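You operate a simulated robot arm through the tools that you are given. There is no shell and no other tool.

You run a simulated robot arm. Do the job below in one go: nothing can be reset, and whatever is moved stays where it is left.

Task
Take the end cap and put it on the top of the pipe casing. Take the sealer applicator and put it on the white order slip. Put the sink strainer on the clear worktop by the corner. Take the rubber float and leave it on the small orange tile panel. Put the white capped pipe from the window sill on top of the blue tile panel and the blue capped pipe on the top of the pipe casing. Put the beaker in the sink. Put the cup hinge on the middle of the plywood table. Take the single cream carton and put it on the middle of the plywood table. Turn the lamp head to 90. Take the spacer from the middle of the plywood table and leave it on the window sill. Push the middle drawer shut. Open the brush box lid. Do these in any order. Set down upright: rubber float, beaker, cup hinge, single cream carton, spacer.

Only the result counts: the job must be done as asked and must still hold three seconds after the hand-in. Knocking over, shifting, dropping, spilling or breaking anything else fails it. A push-on lid holds only when it is set on centred and level and pressed home; a screw cap is set on level and turned clockwise until tight.

Robot
A 6-joint arm with a two-finger gripper on a trunk, on a base that moves. Base frame: it is fixed to the floor where the robot stands at the start and does not move with it; the origin is under the middle of the robot, x ahead of it, y to its left, z up; the surface under the hand at the start is at about z = 900. Lengths are in mm, angles in degrees, forces in N, time in s.
With the tool pointing down near the work surface it reaches from about 260 to 720 mm from the robot's upright axis, wherever it stands. Its first joint turns from -166.0 to 166.0 degrees. Places, roughly: beaker (8x8x9 cm) [-1800, 900, 500]; blue tile panel (25x14x3 cm) [-1900, 1100, 900]; brush box lid [-3900, -3900, 800]; capped pipe [-2500, 1000, 1000]; clear worktop by the corner [500, 200, 900]; cup hinge (4x4x6 cm) [-3100, 700, 900]; end cap (4x4x5 cm) [500, 0, 900]; lamp head [-4800, 400, 900]; middle drawer [300, -2200, 500]; middle of the plywood table [-4800, 100, 800]; order slip [500, 250, 1000]; rubber float (15x7x7 cm) [600, -2200, 900]; sealer applicator (9x6x5 cm) [600, -400, 900]; single cream carton [-3250, 1000, 1000]; sink [600, -1700, 700]; sink strainer (8x8x6 cm) [600, -1800, 700]; small orange tile panel (25x14x3 cm) [600, -700, 900]; spacer (4x4x6 cm) [-4800, -100, 800]; top of the pipe casing (17x31 cm) [-1800, 960, 440]; window sill (25x98 cm) [-2200, 1120, 900]. Payload 1.57 kg.
The TCP is the grasp point between the finger pads, 21 mm short of the fingertips. In the tool frame z runs along the fingers and y along their closing line. The gripper opens to 70 mm; its body begins 50 mm behind the TCP.
Orientation is that of the tool frame in the base frame, as a unit quaternion [x, y, z, w]. With the fingers straight down and closing along the base's y, the tool's x points along the base's -x, its y along +y and its z along -z.

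Tools
- The arm moves only by the tool move_arm. Its argument "plan" is a list of rows, each an object of numbers (a shift or turn left out is 0, a gripper value left out holds the last): "wx", "wy", "wz": the turn, a rotation vector about the tool's x, y, z in degrees; "tx", "ty", "tz": the shift along the tool's x, y, z in mm; "hand": the gripper command, from -1 (shut) to 1 (fully open), values between in proportion. In form: [{"wx": .., "wy": .., "wz": .., "tx": .., "ty": .., "tz": .., "hand": ..}, ...]. A call has 1 to 20 rows; each row shifts and turns the commanded pose from where the row before left it, along the tool's axes as they then stand. Rows are played at 5 a second. More than 50 mm and 8.6 degrees between two rows, or a gripper value outside its range, and nothing of the call is played. Where a pose cannot be reached the arm comes as near as it can. A force on the tool above 40 N (or 10 N above the force at the start of the call, whichever is more), or a blocked arm, ends the call early, and 0.2 s more pass. Each finger travels about 155.5 mm/s and halts on what it meets, pressing with about 30 N; the grip force reading is that of the motor and also rises with nothing between the fingers. The clock runs only during rows and for 0.2 s after the last one: add rows that do not move to give the fingers time. The reply holds the time, the measured pose of the TCP, the force on the tool along the base axes, the opening and the grip force, in the units named above and with some noise, with the torque about the TCP (base axes, N m) and any sound that the robot's microphone picked up.
- Cameras (640 x 400 px; columns grow to the right, rows downward): "scene" is now at [16, 127, 1482.5]; the picture's right is [-0.35, -0.94, 0.00], its down [-0.68, 0.25, -0.69] and it looks along [0.65, -0.24, -0.73] (base axes); focal length 286 px, centre (320, 200). "wrist" rides on the gripper at [79, 4, -81] in the tool frame; the picture's right is [-0.05, 1.00, 0.00], its down [-0.67, -0.04, -0.74] and it looks along [-0.74, -0.04, 0.67] (tool axes); focal length 256 px, centre (320, 200).
- camera(camera): a new picture of that camera. No time passes.
- base_move(legs): drives the robot by 1 to 6 legs, each [ahead, left, turn to the left] in mm, mm and degrees, along the robot's own axes; the way and the turn of a leg run together, so that a leg with both is an arc; at most 1500 mm and 180 degrees a leg. The arm and the cameras ride along, it lands a little off, and it stops where it bumps. It gives what a move gives.
- pan_tilt(pan, tilt): turns the head with the scene camera to pan (to the left, within 155 degrees either way) and tilt (down, from -29 to 69), counted from straight ahead of the robot. It gives what a move gives.
- probe_pixels(camera, pixels): for up to 12 pixels [column, row] of the newest picture of that camera ("zoom" is the newest enlarged one), the place [x, y, z] in the base frame of the surface seen there, good to about 2 mm. No time passes.
- close_up(camera, box): a new picture of the part [left, top, right, bottom] of that camera's present view, enlarged. No time passes.
- finish_job(): hands the job in; it is judged then, once.

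Leave the gripper open and the arm clear of the work at the hand-in unless told otherwise.

The tools are called after "Request:" by a JSON object that holds its "op" and its "data". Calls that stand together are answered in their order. move_arm: Moves the arm, as the interface text tells. Its arguments: {"type":"object","properties":{"plan":{"type":"array","items":{"type":"object","properties":{"wx":{"type":"number"},"wy":{"type":"number"},"wz":{"type":"number"},"tx":{"type":"number"},"ty":{"type":"number"},"tz":{"type":"number"},"hand":{"type":"number"}}}}},"required":["plan"]} The other tools are called the same way: base_move (legs) drives the base; pan_tilt (pan, tilt) turns the head that bears the scene camera; camera (camera) takes a picture; probe_pixels (camera, pixels) gives the place of the surface under pixels of a picture; close_up (camera, box) takes an enlarged picture of a part of a camera's view; finish_job () hands the job in.

At the start:

```text
clock: 0.0
tool_pos: [362.4, -185.5, 1215.4]
orientation: [0.0, 1.0, 0.0, 0.0]
wrist_force: [-0.1, -0.4, 1.4]
moment: [0.03, 0.01, 0.0]
finger_gap: 70.2
grip_force: 0.1
robot x, y, heading: [-1.6, -0.7, 0.2]
head pan, tilt (commanded): [-20.2, 46.5]
```

scene: 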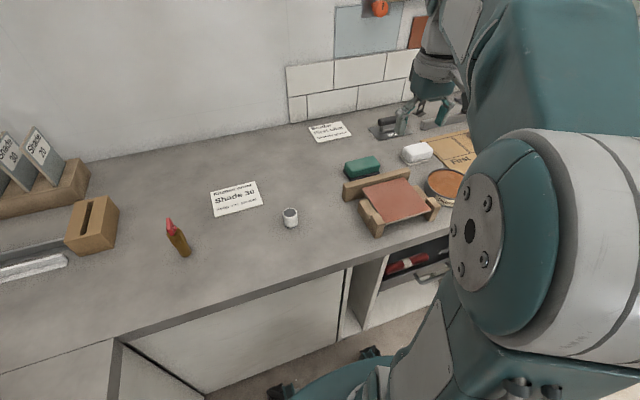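
wrist: 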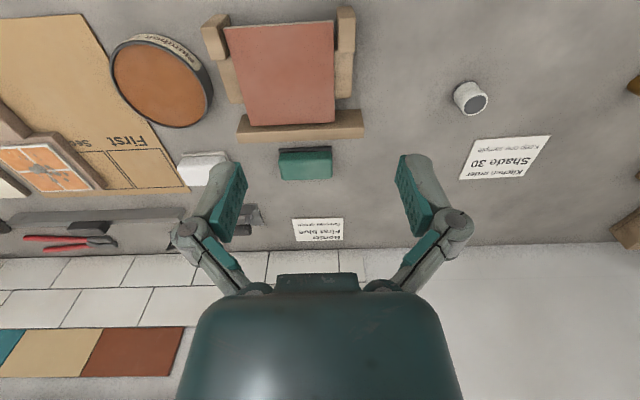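

I start by looking around: I see the worktop with the end cap at about (290,216), order slip at (236,198), and other items. I'll take close-ups of the scene and wrist views first.

Request:
{"op": "close_up", "data": {"camera": "scene", "box": [140, 100, 480, 312]}}

Request:
{"op": "close_up", "data": {"camera": "wrist", "box": [0, 0, 400, 250]}}

Request:
{"op": "close_up", "data": {"camera": "scene", "box": [0, 100, 320, 300]}}

```text
1.88 times, centred on (310, 206) of scene
```

zoom: 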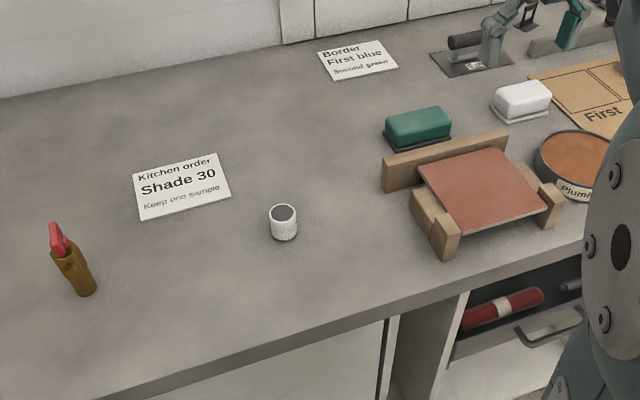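

```text
1.60 times, centred on (200, 125) of wrist
```

zoom: 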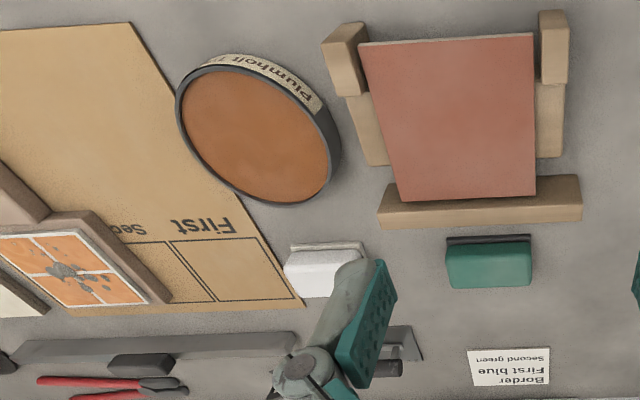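

```text
2.00 times, centred on (160, 200) of scene
```

zoom: 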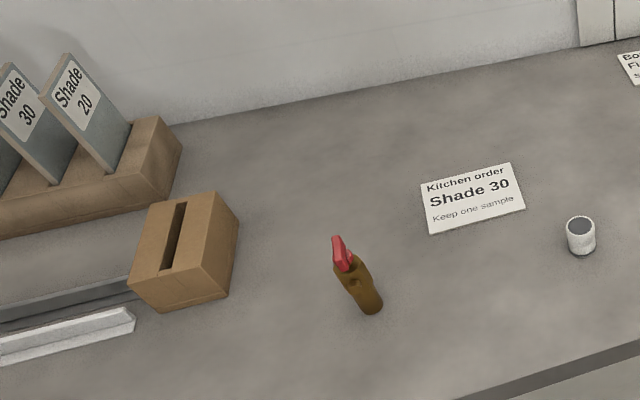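

I'll probe the scene: the green block (362,166), white block (416,152), the slips (236,198) and (330,131), end cap top (290,213), red/brown bottle (178,236), tile on stand (397,198), round tub (445,185).

Request:
{"op": "camera", "data": {"camera": "scene"}}

Request:
{"op": "probe_pixels", "data": {"camera": "scene", "pixels": [[362, 163], [416, 151], [236, 198], [330, 131], [290, 212], [178, 236], [397, 198], [443, 185], [95, 215], [300, 240], [210, 245], [455, 152]]}}

Request:
{"op": "camera", "data": {"camera": "wrist"}}

Request:
{"op": "probe_pixels", "data": {"camera": "wrist", "pixels": [[305, 165], [203, 165], [478, 98], [505, 158], [318, 230], [285, 70], [160, 80], [45, 165], [100, 110], [80, 240], [298, 122], [20, 120]]}}

```text
taken
```

scene: 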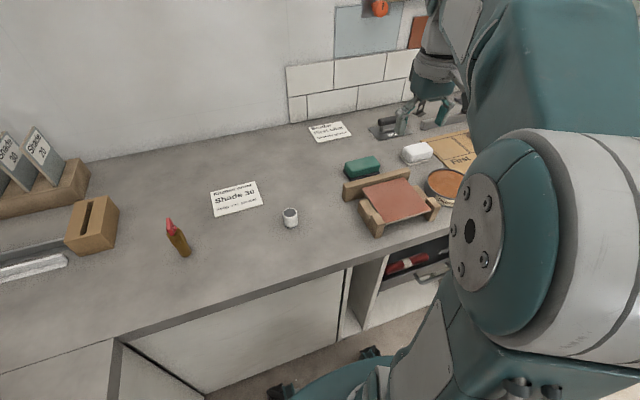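

```text
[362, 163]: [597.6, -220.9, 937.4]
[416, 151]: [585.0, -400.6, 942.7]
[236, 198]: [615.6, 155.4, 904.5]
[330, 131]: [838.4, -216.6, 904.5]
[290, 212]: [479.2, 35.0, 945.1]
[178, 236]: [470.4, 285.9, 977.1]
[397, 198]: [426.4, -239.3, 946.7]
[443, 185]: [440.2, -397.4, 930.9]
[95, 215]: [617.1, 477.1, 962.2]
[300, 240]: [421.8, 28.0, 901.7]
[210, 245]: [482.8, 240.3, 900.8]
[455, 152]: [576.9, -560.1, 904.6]
```

```text
taken
```

wrist: 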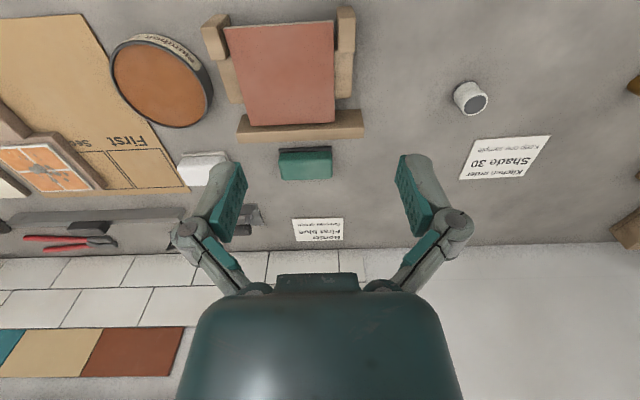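

```text
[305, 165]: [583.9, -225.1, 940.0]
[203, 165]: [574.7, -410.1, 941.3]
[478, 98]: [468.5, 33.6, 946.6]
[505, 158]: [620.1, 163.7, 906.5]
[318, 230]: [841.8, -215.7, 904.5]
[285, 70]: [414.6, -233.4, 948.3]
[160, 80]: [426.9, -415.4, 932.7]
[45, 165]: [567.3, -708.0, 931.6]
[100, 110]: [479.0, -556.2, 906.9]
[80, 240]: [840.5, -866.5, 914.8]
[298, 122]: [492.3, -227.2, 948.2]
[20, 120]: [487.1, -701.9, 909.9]
```

The "white order slip" hint [500,250,1000] doesn't quite match the slip at (236,198); I'll zoom on the brown/red thing at (178,236) and the slip.

Request:
{"op": "close_up", "data": {"camera": "scene", "box": [130, 170, 290, 270]}}

Request:
{"op": "close_up", "data": {"camera": "scene", "box": [340, 120, 500, 220]}}

Request:
{"op": "close_up", "data": {"camera": "scene", "box": [0, 110, 160, 290]}}

```text
4.00 times, centred on (210, 220) of scene
```

zoom: 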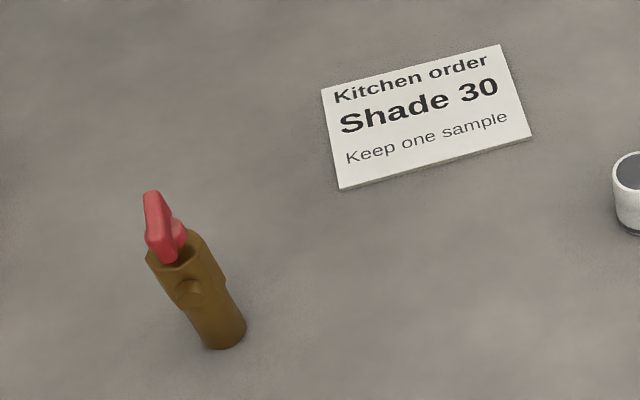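

```text
4.00 times, centred on (420, 170) of scene
```

zoom: 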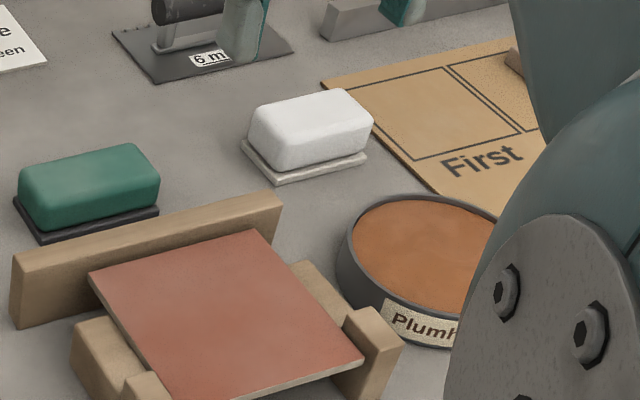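

```text
2.22 times, centred on (80, 200) of scene
```

zoom: 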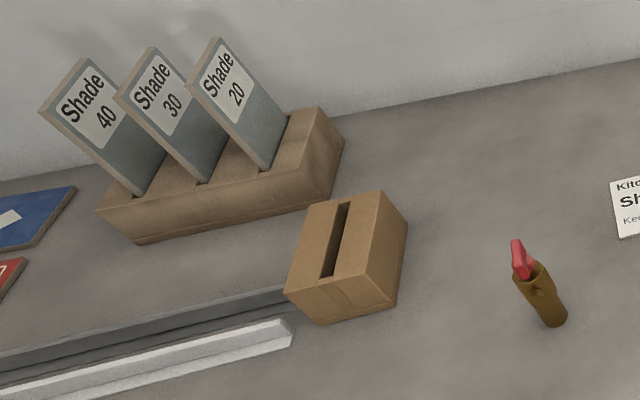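

The white soap-like block at scene (416,152) → [585,-400,942] is the sealer applicator. I'll shift the base right 250 mm to bring it in good reach, then look with the wrist camera.

Request:
{"op": "base_move", "data": {"legs": [[0, -250, 0]]}}

Request:
{"op": "camera", "data": {"camera": "wrist"}}

Request:
{"op": "camera", "data": {"camera": "scene"}}

```text
clock: 1.8
tool_pos: [362.5, -422.7, 1217.3]
orientation: [-0.001, 1.0, -0.003, 0.0]
wrist_force: [1.0, 1.4, 0.2]
moment: [-0.1, 0.01, 0.01]
finger_gap: 70.1
grip_force: 0.0
robot x, y, heading: [-2.5, -242.5, 0.2]
head pan, tilt (commanded): [-20.2, 46.5]
```

```text
taken
```

wrist: 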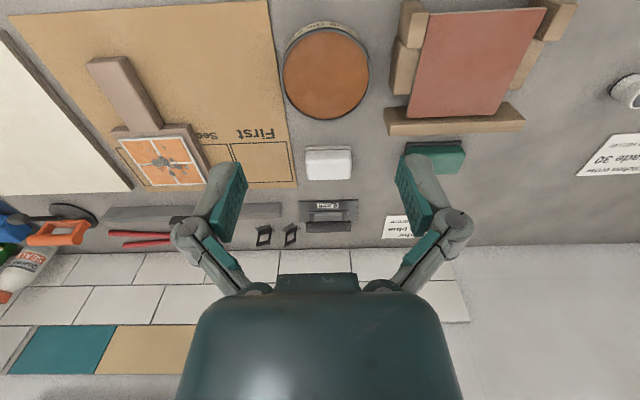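

```text
taken
```

scene: 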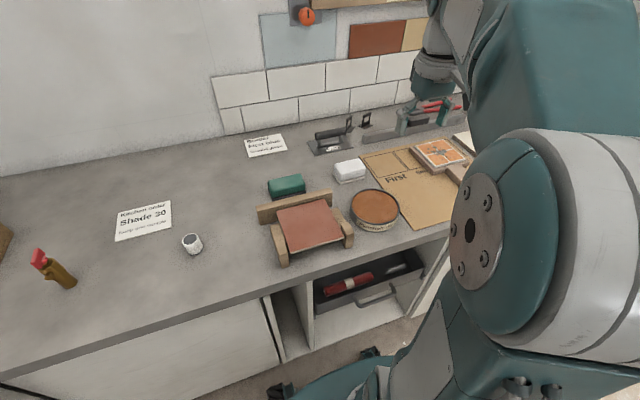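

I'll zoom on the applicator and the orange panel in the wrist view.

Request:
{"op": "close_up", "data": {"camera": "wrist", "box": [260, 120, 420, 220]}}

Request:
{"op": "probe_pixels", "data": {"camera": "zoom", "pixels": [[180, 110], [365, 118], [362, 235], [190, 240], [270, 170], [270, 100], [180, 80], [370, 250], [100, 200], [430, 200]]}}

Request:
{"op": "close_up", "data": {"camera": "wrist", "box": [0, 0, 320, 200]}}

```text
4.00 times, centred on (340, 170) of wrist
```

zoom: 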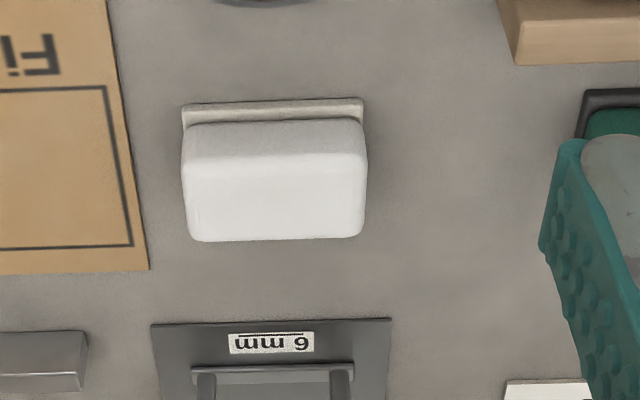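

```text
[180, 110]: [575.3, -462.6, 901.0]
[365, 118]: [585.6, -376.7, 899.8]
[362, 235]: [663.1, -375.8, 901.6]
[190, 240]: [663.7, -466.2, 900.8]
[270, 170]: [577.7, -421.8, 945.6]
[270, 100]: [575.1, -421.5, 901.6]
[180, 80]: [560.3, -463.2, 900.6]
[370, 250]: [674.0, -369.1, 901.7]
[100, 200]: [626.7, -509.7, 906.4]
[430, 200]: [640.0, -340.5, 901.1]
```

```text
2.00 times, centred on (160, 100) of wrist
```

zoom: 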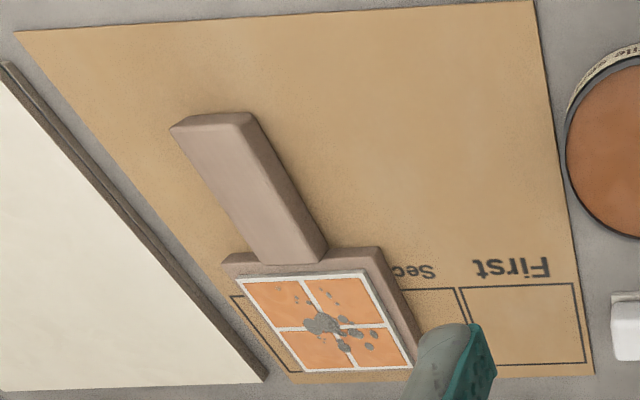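

Applicator runs about y -463..-378, x ≈577..637, top z≈946. I'll turn the hand 90° (fingers closing along base x), and move above it at z≈1100 to look.

Request:
{"op": "move_arm", "data": {"plan": [{"wz": 8.182, "hand": 1}, {"wz": 8.182}, {"wz": 8.182}, {"wz": 8.182}, {"wz": 8.182}, {"wz": 8.182}, {"wz": 8.182}, {"wz": 8.182}, {"wz": 8.182}, {"wz": 8.182}, {"wz": 8.182}, {"ty": 40}, {"ty": 40}, {"ty": 40}, {"ty": 40}, {"ty": 40}, {"ty": 42}, {"tz": 30}, {}]}}

Request:
{"op": "camera", "data": {"camera": "wrist"}}

```text
clock: 5.8
tool_pos: [594.3, -429.9, 1186.5]
orientation: [0.706, 0.708, 0.0, 0.0]
wrist_force: [-0.1, -0.4, -0.3]
moment: [0.01, 0.01, -0.02]
finger_gap: 70.0
grip_force: 0.0
out of reach, approached as far as the arm can: row 17
robot x, y, heading: [-4.1, -245.0, -0.1]
head pan, tilt (commanded): [-20.2, 46.5]
```

```text
taken
```

wrist: 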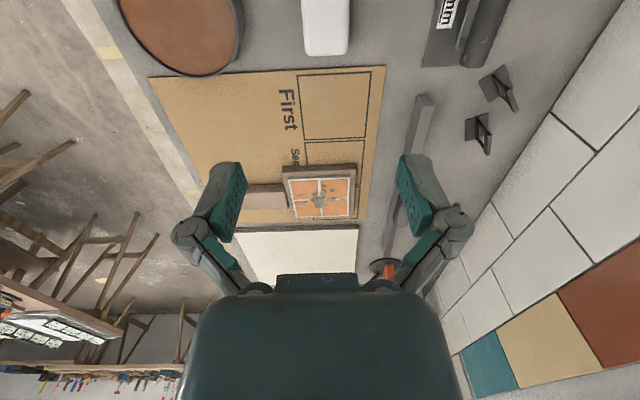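

The applicator is nearly under the TCP. I'll descend 120 mm and look again.

Request:
{"op": "move_arm", "data": {"plan": [{"tz": 40}, {"tz": 40}, {"tz": 40}, {}]}}

Request:
{"op": "camera", "data": {"camera": "wrist"}}

```text
clock: 6.8
tool_pos: [593.1, -429.0, 1064.9]
orientation: [0.706, 0.709, 0.0, 0.0]
wrist_force: [-1.0, -0.6, 1.2]
moment: [0.01, -0.02, 0.0]
finger_gap: 70.0
grip_force: 0.1
robot x, y, heading: [-0.1, -245.5, 0.3]
head pan, tilt (commanded): [-20.2, 46.5]
```

```text
taken
```

wrist: 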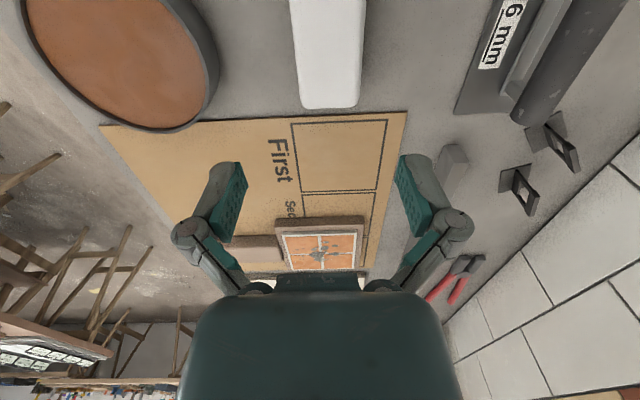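

Probing the applicator's top and edges in this view.

Request:
{"op": "close_up", "data": {"camera": "wrist", "box": [240, 0, 400, 120]}}

Request:
{"op": "probe_pixels", "data": {"camera": "wrist", "pixels": [[296, 20], [330, 20], [360, 20], [302, 80], [330, 85], [358, 80], [330, 98], [290, 50], [370, 50], [330, 112]]}}

```text
3.33 times, centred on (320, 60) of wrist
```

zoom: 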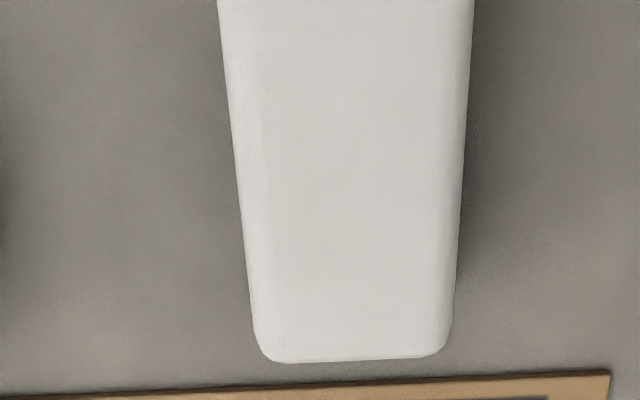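

```text
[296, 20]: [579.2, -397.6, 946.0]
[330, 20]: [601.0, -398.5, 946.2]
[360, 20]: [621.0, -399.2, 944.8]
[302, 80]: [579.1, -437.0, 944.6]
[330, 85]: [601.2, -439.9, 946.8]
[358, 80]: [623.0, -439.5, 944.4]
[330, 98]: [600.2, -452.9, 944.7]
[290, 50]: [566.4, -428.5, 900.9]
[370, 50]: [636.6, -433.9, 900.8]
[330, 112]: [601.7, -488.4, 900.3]
```

Sponge top spans x≈576–626, centre ≈(600.5,-420). I'll centre and descend to z≈932, then close.

Request:
{"op": "move_arm", "data": {"plan": [{"tx": 9, "ty": 7.5}, {"tz": 40}, {"tz": 40}, {"tz": 30}, {"tz": 22}, {}, {"hand": -1}, {}, {}, {}]}}

Request:
{"op": "camera", "data": {"camera": "wrist"}}

```text
clock: 9.0
tool_pos: [600.2, -421.9, 934.9]
orientation: [0.706, 0.708, 0.0, 0.001]
wrist_force: [0.5, -0.5, 11.8]
moment: [0.01, 0.06, -0.04]
finger_gap: 49.6
grip_force: 30.1
robot x, y, heading: [4.5, -245.2, -0.2]
head pan, tilt (commanded): [-20.2, 46.5]
```

```text
taken
```

wrist: 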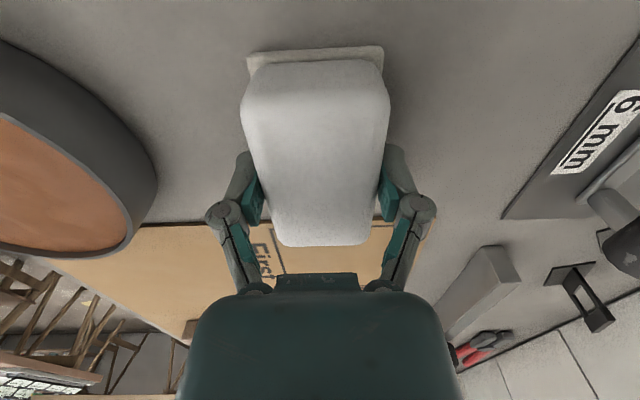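

Gripped at 49.6 mm. I'll lift 150 mm, then drive left 400 mm toward the order slip.

Request:
{"op": "move_arm", "data": {"plan": [{"tz": -20}, {"tz": -40}, {"tz": -40}, {"tz": -40}, {"tz": -20}, {}]}}

Request:
{"op": "base_move", "data": {"legs": [[0, 400, 0]]}}

Request:
{"op": "camera", "data": {"camera": "scene"}}

Request:
{"op": "camera", "data": {"camera": "wrist"}}

```text
clock: 10.4
tool_pos: [599.1, -423.5, 1094.4]
orientation: [0.706, 0.708, 0.0, -0.001]
wrist_force: [0.1, 0.7, -0.9]
moment: [0.0, 0.02, 0.02]
finger_gap: 49.5
grip_force: 30.0
robot x, y, heading: [-0.8, -245.1, 0.4]
head pan, tilt (commanded): [-20.2, 46.5]
```

```text
clock: 12.9
tool_pos: [598.0, -35.8, 1092.9]
orientation: [0.706, 0.708, 0.001, -0.002]
wrist_force: [-0.5, 0.4, -0.2]
moment: [0.03, 0.02, 0.0]
finger_gap: 49.6
grip_force: 30.4
robot x, y, heading: [-3.9, 150.4, 0.3]
head pan, tilt (commanded): [-20.2, 46.5]
```

```text
taken
```

scene: 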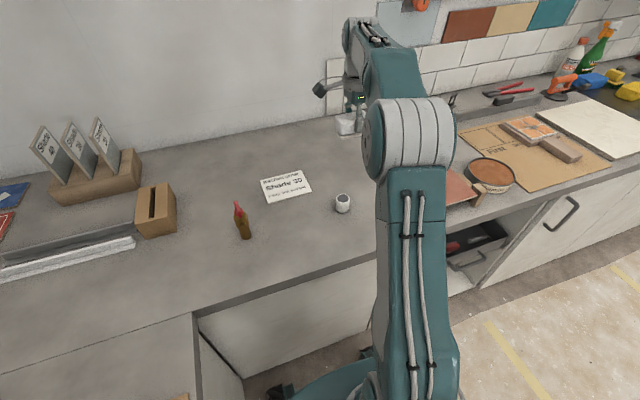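

```text
taken
```

wrist: 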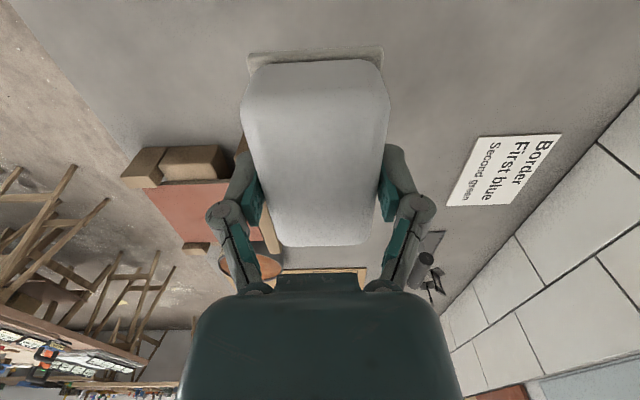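

Probing the slip corners at scene (262,180), (302,171), (312,190), (269,203).

Request:
{"op": "close_up", "data": {"camera": "scene", "box": [220, 150, 380, 250]}}

Request:
{"op": "probe_pixels", "data": {"camera": "scene", "pixels": [[262, 181], [301, 172], [311, 190], [269, 202], [287, 187], [343, 200], [240, 218]]}}

```text
4.00 times, centred on (300, 200) of scene
```

zoom: 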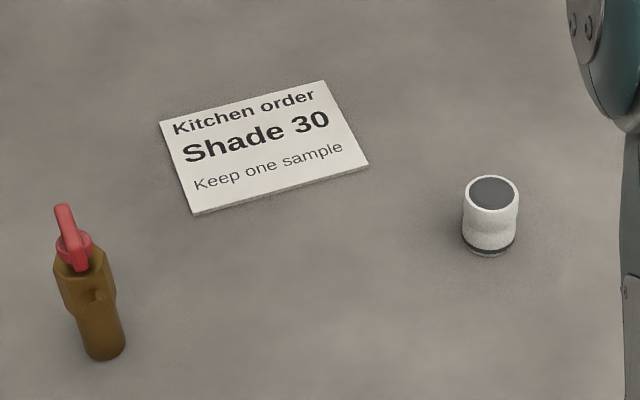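

```text
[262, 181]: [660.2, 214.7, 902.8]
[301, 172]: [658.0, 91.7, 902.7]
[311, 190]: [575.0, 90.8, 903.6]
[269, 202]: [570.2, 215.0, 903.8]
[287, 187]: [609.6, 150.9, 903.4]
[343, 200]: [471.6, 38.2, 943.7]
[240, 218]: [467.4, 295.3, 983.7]
```

Slip centre is (615,153), spanning 90×124 mm. I'll move the applicator above its centre and lower to just touch.

Request:
{"op": "move_arm", "data": {"plan": [{"tx": 40, "ty": 4}, {"tx": 40, "ty": 4}, {"tx": 40, "ty": 4}, {"tx": 40, "ty": 5}, {"tx": 29}, {}, {}]}}

Request:
{"op": "camera", "data": {"camera": "wrist"}}

```text
clock: 14.5
tool_pos: [613.4, 158.2, 1096.4]
orientation: [0.707, 0.708, 0.0, 0.001]
wrist_force: [0.1, 0.1, -0.2]
moment: [0.0, -0.05, 0.0]
finger_gap: 49.7
grip_force: 29.5
robot x, y, heading: [-2.6, 147.1, 0.3]
head pan, tilt (commanded): [-20.2, 46.5]
```

```text
taken
```

wrist: 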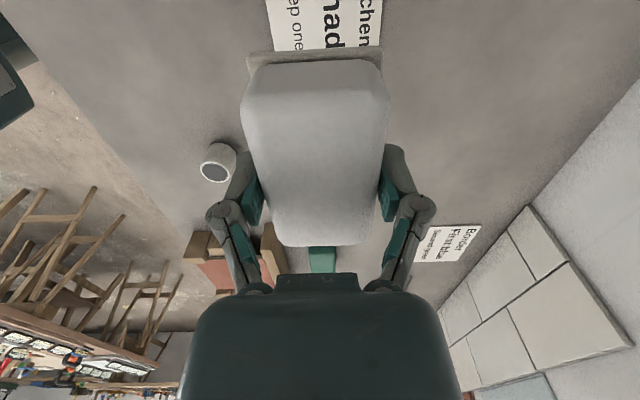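

TCP at (613,158); I'll correct y by −4 and lower 157 mm to touch, then open.

Request:
{"op": "move_arm", "data": {"plan": [{"tx": -4, "tz": 20}, {"tz": 40}, {"tz": 40}, {"tz": 30}, {"tz": 15}, {"tz": 7}, {}, {}]}}

```text
clock: 16.3
tool_pos: [614.1, 153.5, 943.2]
orientation: [0.707, 0.708, 0.0, 0.0]
wrist_force: [0.1, 0.8, -0.8]
moment: [0.01, -0.02, 0.03]
finger_gap: 49.6
grip_force: 29.8
robot x, y, heading: [-3.4, 146.3, 0.2]
head pan, tilt (commanded): [-20.2, 46.5]
```

No contact yet at z 943. I'll lower by small steps, then open and look.

Request:
{"op": "move_arm", "data": {"plan": [{"tz": 2}, {"tz": 2}, {}, {}]}}

```text
clock: 17.3
tool_pos: [615.0, 154.9, 938.3]
orientation: [0.707, 0.708, 0.0, 0.001]
wrist_force: [-1.0, -0.1, 3.2]
moment: [0.04, 0.0, -0.03]
finger_gap: 49.8
grip_force: 29.6
robot x, y, heading: [1.6, 146.7, 0.2]
head pan, tilt (commanded): [-20.2, 46.5]
```

Light contact (3.2 N). Opening and rising.

Request:
{"op": "move_arm", "data": {"plan": [{"hand": 1}, {}, {}, {"tz": -30}, {"tz": -40}, {"tz": -40}, {"tz": -40}, {}]}}

Request:
{"op": "camera", "data": {"camera": "wrist"}}

Request:
{"op": "camera", "data": {"camera": "scene"}}

```text
clock: 19.1
tool_pos: [615.7, 154.5, 1088.0]
orientation: [0.707, 0.708, 0.0, 0.0]
wrist_force: [0.5, -0.7, 0.6]
moment: [-0.02, 0.02, -0.03]
finger_gap: 69.8
grip_force: 0.1
robot x, y, heading: [-0.2, 145.4, 0.1]
head pan, tilt (commanded): [-20.2, 46.5]
```

```text
taken
```

wrist: 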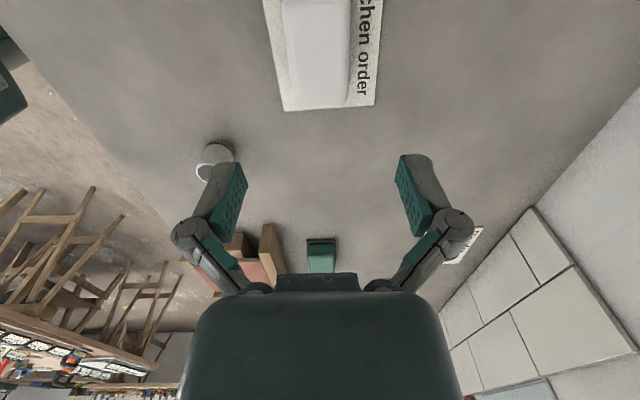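

```text
taken
```

scene: 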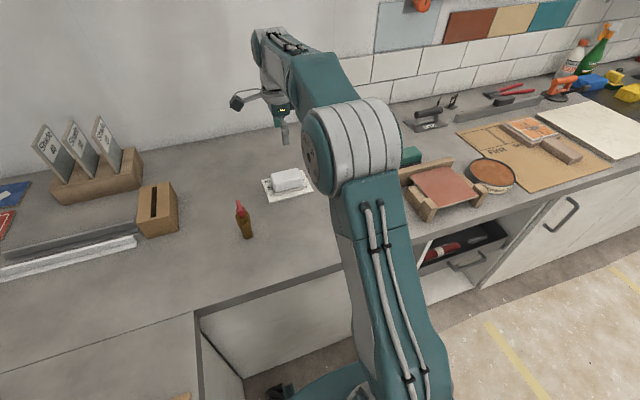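

The applicator sits well on the slip. Next the end cap at about (473,36): move above it and look.

Request:
{"op": "move_arm", "data": {"plan": [{"tx": -30, "ty": -36}, {"tx": -30, "ty": -36}, {"tx": -30, "ty": -36}, {"tx": -28, "ty": -35}, {"tz": 30}, {}]}}

Request:
{"op": "camera", "data": {"camera": "wrist"}}

```text
clock: 20.5
tool_pos: [473.4, 35.8, 1056.7]
orientation: [0.706, 0.708, 0.0, 0.001]
wrist_force: [-0.9, -0.8, 0.2]
moment: [-0.01, 0.01, -0.02]
finger_gap: 70.2
grip_force: 0.1
robot x, y, heading: [1.5, 149.9, -0.1]
head pan, tilt (commanded): [-20.2, 46.5]
```

```text
taken
```

wrist: 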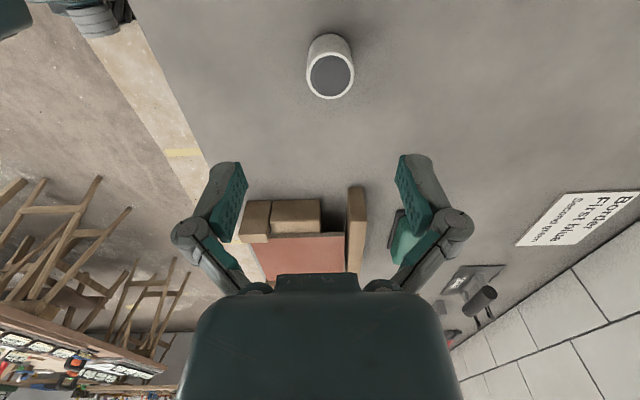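

Zooming on the end cap (330,65) and probing its rim.

Request:
{"op": "close_up", "data": {"camera": "wrist", "box": [270, 15, 390, 115]}}

Request:
{"op": "probe_pixels", "data": {"camera": "wrist", "pixels": [[330, 76], [308, 76], [353, 76], [330, 55], [330, 98], [330, 40], [300, 70], [362, 70]]}}

```text
4.00 times, centred on (330, 65) of wrist
```

zoom: 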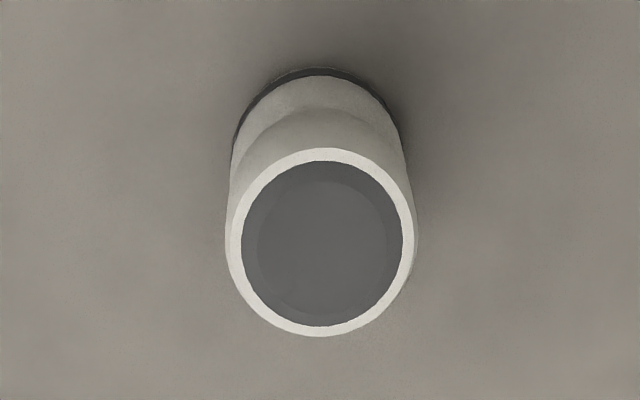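

```text
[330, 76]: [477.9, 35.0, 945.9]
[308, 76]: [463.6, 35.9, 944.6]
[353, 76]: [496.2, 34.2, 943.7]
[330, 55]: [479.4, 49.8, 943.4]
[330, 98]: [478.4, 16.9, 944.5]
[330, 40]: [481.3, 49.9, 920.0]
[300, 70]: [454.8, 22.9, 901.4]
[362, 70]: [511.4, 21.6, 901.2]
```

Cap centre ≈(479,34), Ø≈35. Centre, descend to z≈926 and grip.

Request:
{"op": "move_arm", "data": {"plan": [{"tx": -2, "ty": 5.5}, {"tz": 40}, {"tz": 40}, {"tz": 30}, {"tz": 20}, {}, {"hand": -1}, {}, {}, {}]}}

Request:
{"op": "camera", "data": {"camera": "wrist"}}

```text
clock: 22.7
tool_pos: [477.7, 33.9, 928.7]
orientation: [0.706, 0.708, 0.0, 0.0]
wrist_force: [-0.8, -0.6, 8.0]
moment: [0.04, 0.02, 0.08]
finger_gap: 34.4
grip_force: 29.8
robot x, y, heading: [1.9, 144.0, 0.0]
head pan, tilt (commanded): [-20.2, 46.5]
```

```text
taken
```

wrist: 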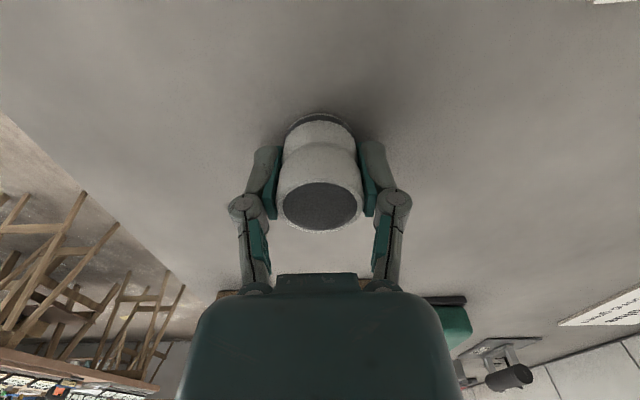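

Gripped. Lifting 200 mm and turning the head to survey behind.

Request:
{"op": "move_arm", "data": {"plan": [{"tz": -30}, {"tz": -40}, {"tz": -40}, {"tz": -40}, {"tz": -40}, {}]}}

Request:
{"op": "pan_tilt", "data": {"pan": 90, "tilt": 25}}

Request:
{"op": "camera", "data": {"camera": "scene"}}

```text
clock: 24.1
tool_pos: [474.5, 32.6, 1117.4]
orientation: [0.707, 0.707, 0.0, 0.0]
wrist_force: [1.4, 1.3, 0.0]
moment: [0.02, 0.02, 0.0]
finger_gap: 34.2
grip_force: 30.4
robot x, y, heading: [-4.6, 146.7, 0.0]
head pan, tilt (commanded): [-20.2, 46.5]
```

```text
clock: 26.0
tool_pos: [475.3, 32.4, 1117.3]
orientation: [0.706, 0.708, -0.001, 0.0]
wrist_force: [0.2, -1.3, -0.4]
moment: [0.01, 0.02, 0.01]
finger_gap: 34.3
grip_force: 29.7
robot x, y, heading: [-3.4, 146.1, 0.4]
head pan, tilt (commanded): [90.0, 25.0]
```

```text
taken
```

scene: 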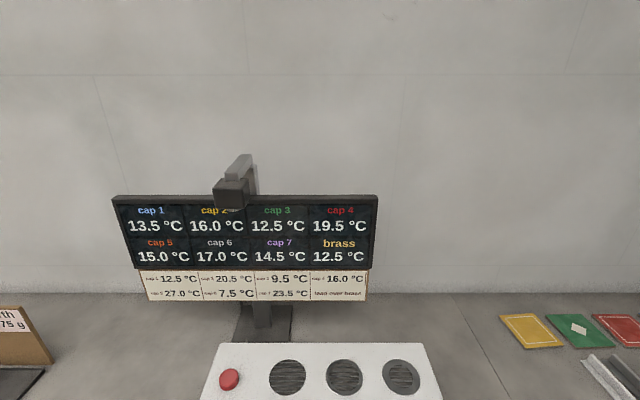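

A worktop on the left with a display. Looking further round.

Request:
{"op": "pan_tilt", "data": {"pan": 130, "tilt": 25}}

Request:
{"op": "camera", "data": {"camera": "scene"}}

Request:
{"op": "pan_tilt", "data": {"pan": 155, "tilt": 15}}

Request:
{"op": "camera", "data": {"camera": "scene"}}

Request:
{"op": "pan_tilt", "data": {"pan": -155, "tilt": 20}}

Request:
{"op": "camera", "data": {"camera": "scene"}}

Request:
{"op": "pan_tilt", "data": {"pan": -100, "tilt": 20}}

Request:
{"op": "camera", "data": {"camera": "scene"}}

```text
clock: 27.0
tool_pos: [475.4, 33.1, 1117.5]
orientation: [0.706, 0.708, 0.0, 0.0]
wrist_force: [0.1, -1.0, -0.3]
moment: [-0.02, -0.03, 0.02]
finger_gap: 34.4
grip_force: 30.6
robot x, y, heading: [-3.6, 150.9, 0.1]
head pan, tilt (commanded): [130.0, 25.0]
```

```text
taken
```

scene: 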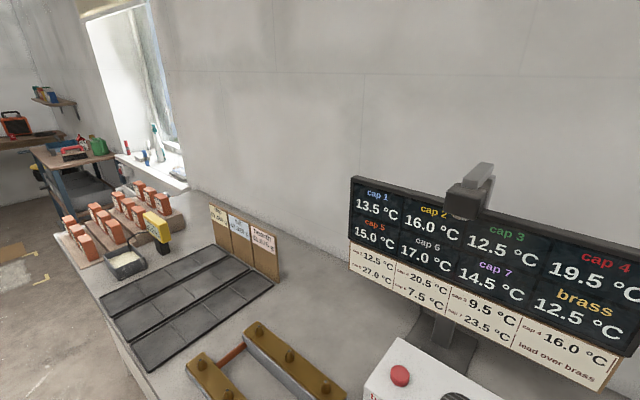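

```text
clock: 27.9
tool_pos: [475.7, 32.8, 1117.5]
orientation: [0.707, 0.708, 0.0, 0.0]
wrist_force: [-0.3, -0.1, -0.1]
moment: [-0.01, 0.01, 0.01]
finger_gap: 34.2
grip_force: 30.0
robot x, y, heading: [1.4, 147.0, -0.2]
head pan, tilt (commanded): [154.7, 15.0]
```

```text
taken
```

scene: 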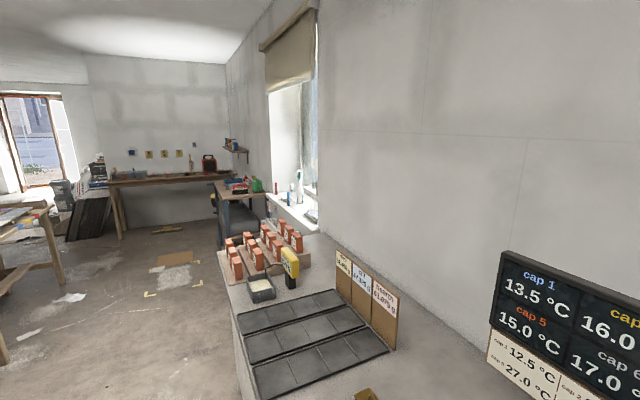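

```text
clock: 32.1
tool_pos: [475.3, 33.3, 1117.8]
orientation: [0.707, 0.707, 0.0, 0.0]
wrist_force: [-0.8, 0.6, -0.1]
moment: [0.02, -0.01, 0.01]
finger_gap: 33.9
grip_force: 30.4
robot x, y, heading: [-0.0, 146.7, 0.1]
head pan, tilt (commanded): [-154.7, 20.0]
```

```text
taken
```

scene: 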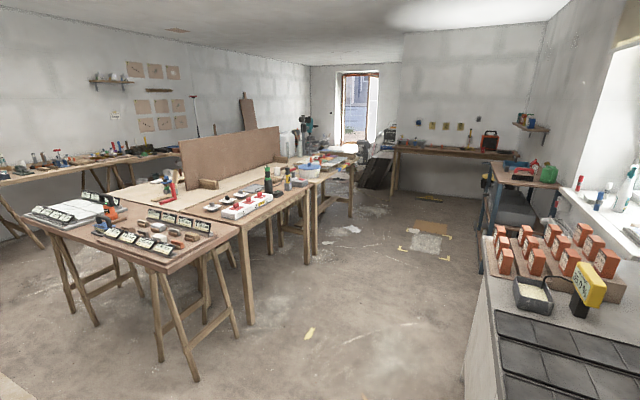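

```text
clock: 33.4
tool_pos: [475.6, 33.0, 1117.8]
orientation: [0.706, 0.708, -0.001, -0.001]
wrist_force: [-0.9, 0.8, 0.7]
moment: [0.05, 0.0, -0.01]
finger_gap: 34.4
grip_force: 29.9
robot x, y, heading: [0.2, 147.6, 0.1]
head pan, tilt (commanded): [-100.0, 20.0]
```

```text
taken
```

scene: 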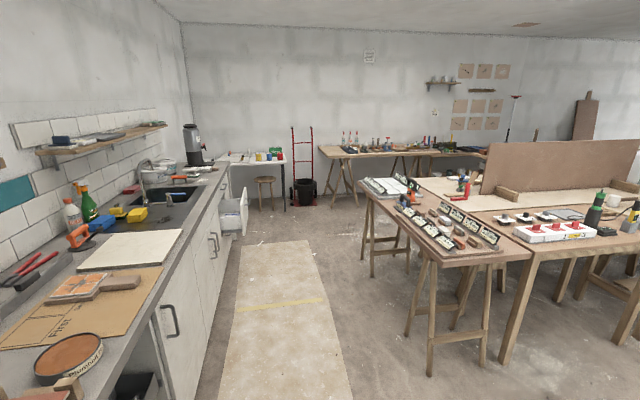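

The floor behind (−x) at y≈147 is open. I'll back up 900 mm, then turn left 90° so I face the window side, then look.

Request:
{"op": "base_move", "data": {"legs": [[-900, 0, 0], [0, 0, 90]]}}

Request:
{"op": "pan_tilt", "data": {"pan": 45, "tilt": 30}}

Request:
{"op": "camera", "data": {"camera": "scene"}}

```text
clock: 41.9
tool_pos: [-781.3, 629.1, 1118.1]
orientation: [-0.001, 1.0, 0.0, 0.0]
wrist_force: [0.0, 0.4, 0.3]
moment: [0.03, -0.04, 0.0]
finger_gap: 34.1
grip_force: 29.9
robot x, y, heading: [-896.5, 152.4, 90.0]
head pan, tilt (commanded): [-100.0, 20.0]
```

```text
clock: 44.2
tool_pos: [-782.2, 628.5, 1118.8]
orientation: [-0.001, 1.0, 0.0, 0.0]
wrist_force: [-0.3, -0.3, 0.2]
moment: [-0.01, -0.02, 0.02]
finger_gap: 34.0
grip_force: 30.0
robot x, y, heading: [-895.8, 155.4, 90.4]
head pan, tilt (commanded): [45.0, 30.0]
```

```text
taken
```

scene: 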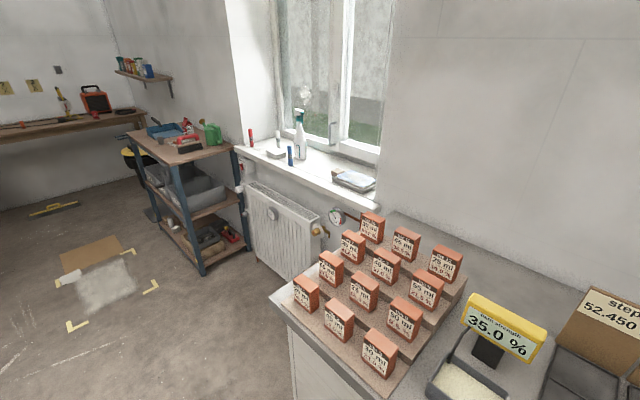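

I see the window sill, radiator, shelf cart. I'll probe the counter's end corner (272,300), sill and floor to plan the drive.

Request:
{"op": "probe_pixels", "data": {"camera": "scene", "pixels": [[272, 300], [385, 390], [300, 165], [290, 220], [205, 270], [335, 213], [352, 180], [290, 155], [252, 138], [278, 138], [190, 155], [330, 345]]}}

```text
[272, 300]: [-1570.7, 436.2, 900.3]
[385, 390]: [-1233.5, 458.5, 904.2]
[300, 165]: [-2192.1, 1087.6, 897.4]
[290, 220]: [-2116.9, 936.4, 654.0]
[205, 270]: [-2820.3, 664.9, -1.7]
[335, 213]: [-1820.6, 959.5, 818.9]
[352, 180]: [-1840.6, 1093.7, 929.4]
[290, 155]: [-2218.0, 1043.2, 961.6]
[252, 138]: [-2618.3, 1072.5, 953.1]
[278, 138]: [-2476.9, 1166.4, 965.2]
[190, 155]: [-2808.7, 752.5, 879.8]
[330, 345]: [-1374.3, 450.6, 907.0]
```

Counter end is at x≈−1571, front edge y≈436. I'll slide left 1000 mm to x≈−1896 and look at the casing.

Request:
{"op": "base_move", "data": {"legs": [[0, 1000, 0]]}}

Request:
{"op": "pan_tilt", "data": {"pan": 0, "tilt": 50}}

Request:
{"op": "camera", "data": {"camera": "scene"}}

Request:
{"op": "camera", "data": {"camera": "wrist"}}

```text
clock: 49.4
tool_pos: [-1768.7, 625.8, 1118.0]
orientation: [-0.003, 1.0, -0.001, -0.001]
wrist_force: [-1.0, 1.2, -1.4]
moment: [-0.02, 0.01, -0.02]
finger_gap: 34.0
grip_force: 30.2
robot x, y, heading: [-1883.6, 149.8, 89.9]
head pan, tilt (commanded): [45.0, 30.0]
```

```text
clock: 50.5
tool_pos: [-1770.9, 626.7, 1118.3]
orientation: [-0.002, 1.0, 0.0, 0.0]
wrist_force: [0.6, 0.9, -0.3]
moment: [0.0, 0.03, 0.0]
finger_gap: 33.8
grip_force: 30.3
robot x, y, heading: [-1881.9, 151.5, 90.4]
head pan, tilt (commanded): [0.0, 50.0]
```

```text
taken
```

scene: 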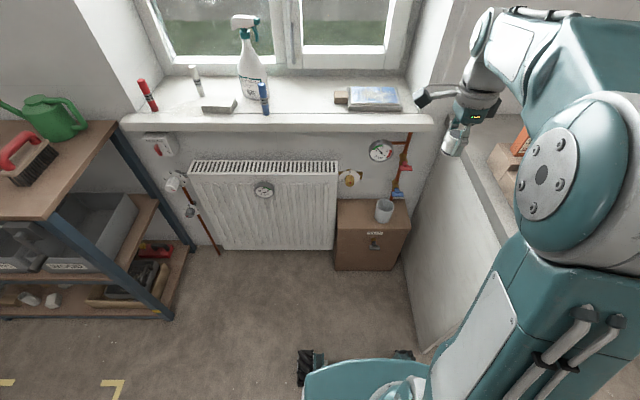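

```text
taken
```

wrist: 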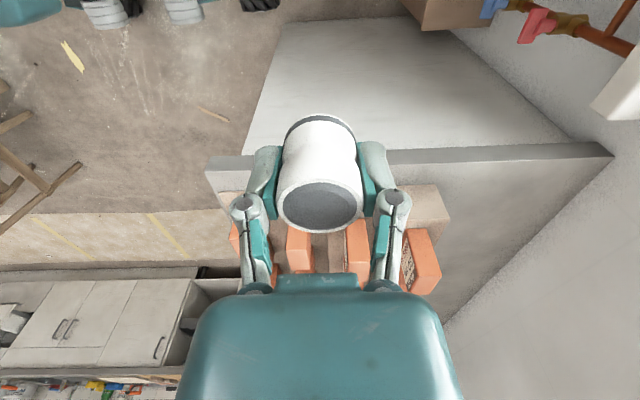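

I see the sill: red pipe (147,95), white pipe (196,80), blue pipe (264,98), blue tile panel (373,97); the pipe casing box at (373,215) with the beaker at (384,210). Zoom in and probe.

Request:
{"op": "close_up", "data": {"camera": "scene", "box": [320, 70, 440, 280]}}

Request:
{"op": "close_up", "data": {"camera": "scene", "box": [110, 10, 430, 140]}}

Request:
{"op": "probe_pixels", "data": {"camera": "scene", "pixels": [[340, 203], [402, 202], [410, 226], [337, 226], [384, 202], [355, 212], [384, 220], [146, 80], [194, 68], [263, 85], [375, 95], [217, 104]]}}

Request:
{"op": "probe_pixels", "data": {"camera": "scene", "pixels": [[155, 108], [200, 92], [267, 112], [350, 105], [400, 108], [395, 88], [350, 88], [340, 98], [340, 125], [180, 125], [430, 122], [310, 95]]}}

```text
1.90 times, centred on (380, 175) of scene
```

zoom: 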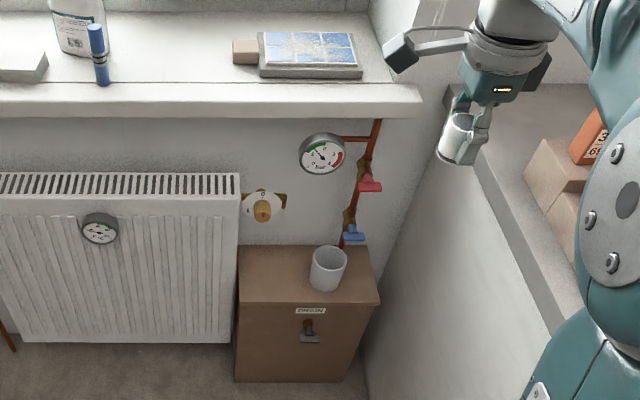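

```text
2.00 times, centred on (270, 75) of scene
```

zoom: 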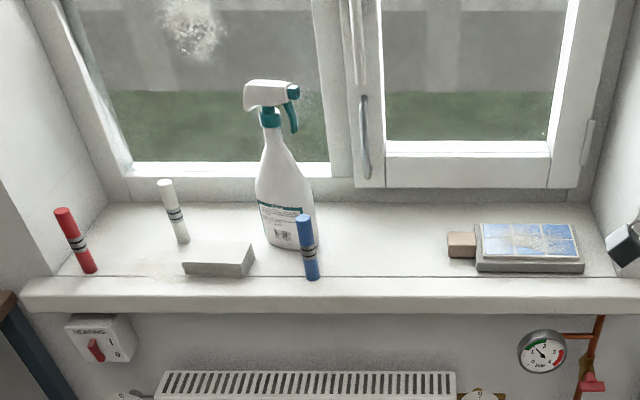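

```text
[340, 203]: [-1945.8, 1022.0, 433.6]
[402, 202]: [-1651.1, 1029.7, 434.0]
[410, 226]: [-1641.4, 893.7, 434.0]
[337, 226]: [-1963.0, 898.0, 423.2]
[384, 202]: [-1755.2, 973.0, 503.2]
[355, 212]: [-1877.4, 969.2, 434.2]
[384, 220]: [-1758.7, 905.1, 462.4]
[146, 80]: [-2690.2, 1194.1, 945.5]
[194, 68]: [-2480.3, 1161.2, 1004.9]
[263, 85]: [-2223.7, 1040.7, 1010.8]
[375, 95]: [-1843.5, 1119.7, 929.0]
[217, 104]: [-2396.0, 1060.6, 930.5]
```

```text
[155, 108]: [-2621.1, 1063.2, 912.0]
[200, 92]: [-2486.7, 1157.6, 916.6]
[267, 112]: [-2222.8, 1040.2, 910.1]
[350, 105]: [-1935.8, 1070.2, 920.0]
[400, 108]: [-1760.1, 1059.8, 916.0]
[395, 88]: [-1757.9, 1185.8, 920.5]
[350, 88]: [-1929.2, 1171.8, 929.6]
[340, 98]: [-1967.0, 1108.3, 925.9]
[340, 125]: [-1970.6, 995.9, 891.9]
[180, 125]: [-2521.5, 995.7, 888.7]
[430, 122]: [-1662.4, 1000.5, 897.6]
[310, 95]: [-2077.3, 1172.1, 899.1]
```

Casing top spans x −1950..−1645, y 893..1060 at z≈434; beaker near (−1757,950). I'll drive forward 250 and left 60.

Request:
{"op": "base_move", "data": {"legs": [[250, 60, 0]]}}

Request:
{"op": "pan_tilt", "data": {"pan": -5, "tilt": 60}}

Request:
{"op": "camera", "data": {"camera": "scene"}}

```text
clock: 52.3
tool_pos: [-1831.3, 875.6, 1117.5]
orientation: [-0.004, 1.0, 0.0, -0.001]
wrist_force: [-0.6, 0.0, -0.8]
moment: [0.03, 0.01, 0.0]
finger_gap: 33.7
grip_force: 30.0
robot x, y, heading: [-1942.8, 396.7, 90.4]
head pan, tilt (commanded): [0.0, 50.0]
```

```text
clock: 53.0
tool_pos: [-1832.7, 876.0, 1116.7]
orientation: [-0.005, 1.0, 0.0, 0.001]
wrist_force: [-0.5, 0.6, -0.1]
moment: [-0.04, 0.0, 0.02]
finger_gap: 33.8
grip_force: 30.5
robot x, y, heading: [-1940.2, 397.8, 90.2]
head pan, tilt (commanded): [-5.0, 60.0]
```

```text
taken
```

scene: 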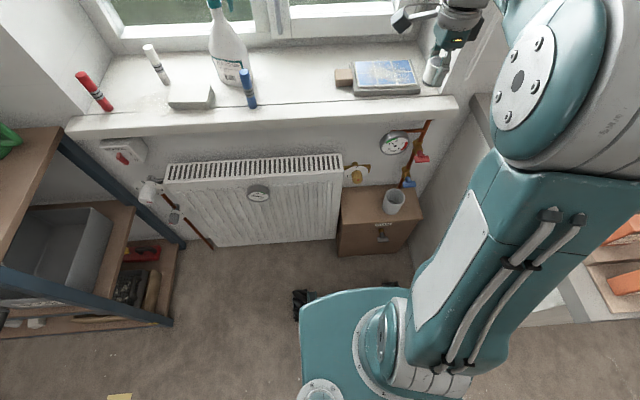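

I'll probe the base edges and casing to judge clearance.

Request:
{"op": "probe_pixels", "data": {"camera": "scene", "pixels": [[350, 292], [303, 320], [305, 300], [395, 195], [345, 200], [405, 190], [420, 213], [341, 215], [395, 215], [375, 200]]}}

Request:
{"op": "close_up", "data": {"camera": "scene", "box": [320, 110, 480, 270]}}

```text
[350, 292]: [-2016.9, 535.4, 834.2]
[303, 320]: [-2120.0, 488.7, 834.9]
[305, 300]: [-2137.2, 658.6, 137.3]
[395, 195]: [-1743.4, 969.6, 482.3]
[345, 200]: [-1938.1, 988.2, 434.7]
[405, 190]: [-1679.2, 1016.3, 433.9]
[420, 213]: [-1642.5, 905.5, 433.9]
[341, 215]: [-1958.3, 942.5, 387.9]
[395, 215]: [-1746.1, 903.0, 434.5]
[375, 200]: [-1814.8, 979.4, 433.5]
```

```text
2.50 times, centred on (400, 190) of scene
```

zoom: 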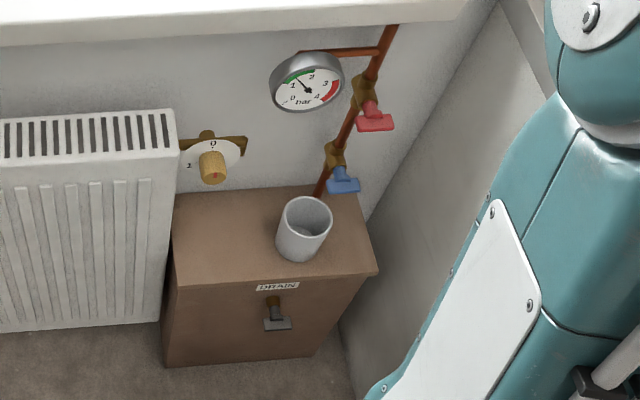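

I'll turn the hand back −90° so the camera faces the robot and fingers close along x — away from the wall fittings. Also probing the valve knobs.

Request:
{"op": "probe_pixels", "data": {"camera": "zoom", "pixels": [[212, 168], [343, 187], [375, 122], [305, 200], [300, 245], [225, 152], [140, 130], [300, 215], [330, 225], [282, 225]]}}

Request:
{"op": "move_arm", "data": {"plan": [{"wz": -8.182}, {"wz": -8.182}, {"wz": -8.182}, {"wz": -8.182}, {"wz": -8.182}, {"wz": -8.182}, {"wz": -8.182}, {"wz": -8.182}, {"wz": -8.182}, {"wz": -8.182}, {"wz": -8.182}, {}]}}

```text
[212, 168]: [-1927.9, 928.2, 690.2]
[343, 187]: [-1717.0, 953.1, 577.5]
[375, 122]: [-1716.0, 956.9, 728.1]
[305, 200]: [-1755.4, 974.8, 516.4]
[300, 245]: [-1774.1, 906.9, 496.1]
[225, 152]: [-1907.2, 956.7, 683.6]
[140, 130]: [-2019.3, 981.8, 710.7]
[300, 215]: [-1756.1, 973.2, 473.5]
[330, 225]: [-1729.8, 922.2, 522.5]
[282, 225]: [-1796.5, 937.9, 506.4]
```

```text
clock: 55.6
tool_pos: [-1833.7, 875.7, 1118.5]
orientation: [0.71, -0.704, 0.0, 0.0]
wrist_force: [-0.2, -0.3, -0.7]
moment: [0.01, 0.01, 0.01]
finger_gap: 33.8
grip_force: 29.7
robot x, y, heading: [-1944.0, 398.2, 90.4]
head pan, tilt (commanded): [-5.0, 60.0]
```

The valve handles at y≈953–957 and knob at y≈928 limit access above the casing. I'll look at the hand's own size in the scene view to judge clearance.

Request:
{"op": "pan_tilt", "data": {"pan": -15, "tilt": 45}}

Request:
{"op": "camera", "data": {"camera": "scene"}}

Request:
{"op": "close_up", "data": {"camera": "scene", "box": [300, 0, 480, 200]}}

```text
clock: 56.4
tool_pos: [-1833.2, 875.0, 1117.7]
orientation: [0.709, -0.705, 0.0, 0.0]
wrist_force: [-0.6, 0.3, -0.4]
moment: [-0.01, 0.03, -0.01]
finger_gap: 34.0
grip_force: 29.6
robot x, y, heading: [-1946.9, 400.4, 90.4]
head pan, tilt (commanded): [-15.0, 45.0]
```

```text
taken
```

scene: 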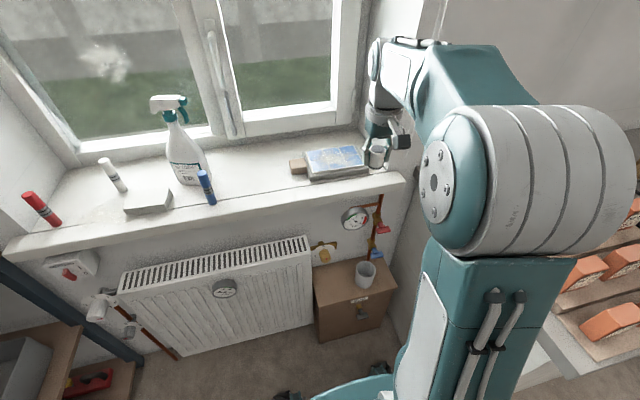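

```text
2.00 times, centred on (390, 100) of scene
```

zoom: 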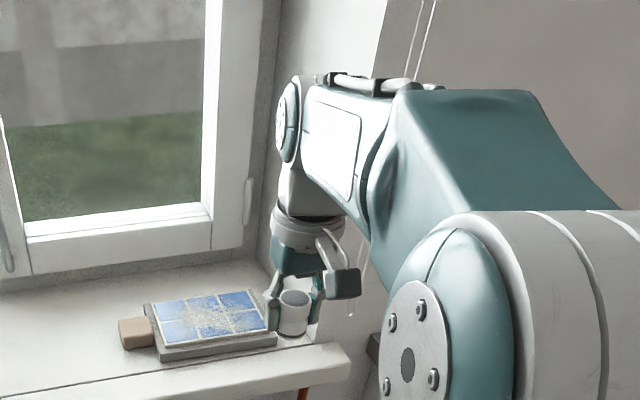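

Request:
{"op": "probe_pixels", "data": {"camera": "zoom", "pixels": [[275, 250], [338, 255], [272, 225], [335, 235], [300, 262], [296, 200], [290, 120], [340, 285], [293, 300], [310, 170], [270, 320], [318, 300]]}}

```text
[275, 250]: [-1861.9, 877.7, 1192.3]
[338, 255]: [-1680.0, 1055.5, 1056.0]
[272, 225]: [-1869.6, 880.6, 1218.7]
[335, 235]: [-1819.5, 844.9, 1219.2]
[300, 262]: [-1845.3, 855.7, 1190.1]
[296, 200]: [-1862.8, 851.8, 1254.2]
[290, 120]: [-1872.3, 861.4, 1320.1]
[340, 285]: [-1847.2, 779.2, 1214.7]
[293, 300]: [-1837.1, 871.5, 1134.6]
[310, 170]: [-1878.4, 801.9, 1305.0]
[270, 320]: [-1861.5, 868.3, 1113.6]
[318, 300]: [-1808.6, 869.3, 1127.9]
```

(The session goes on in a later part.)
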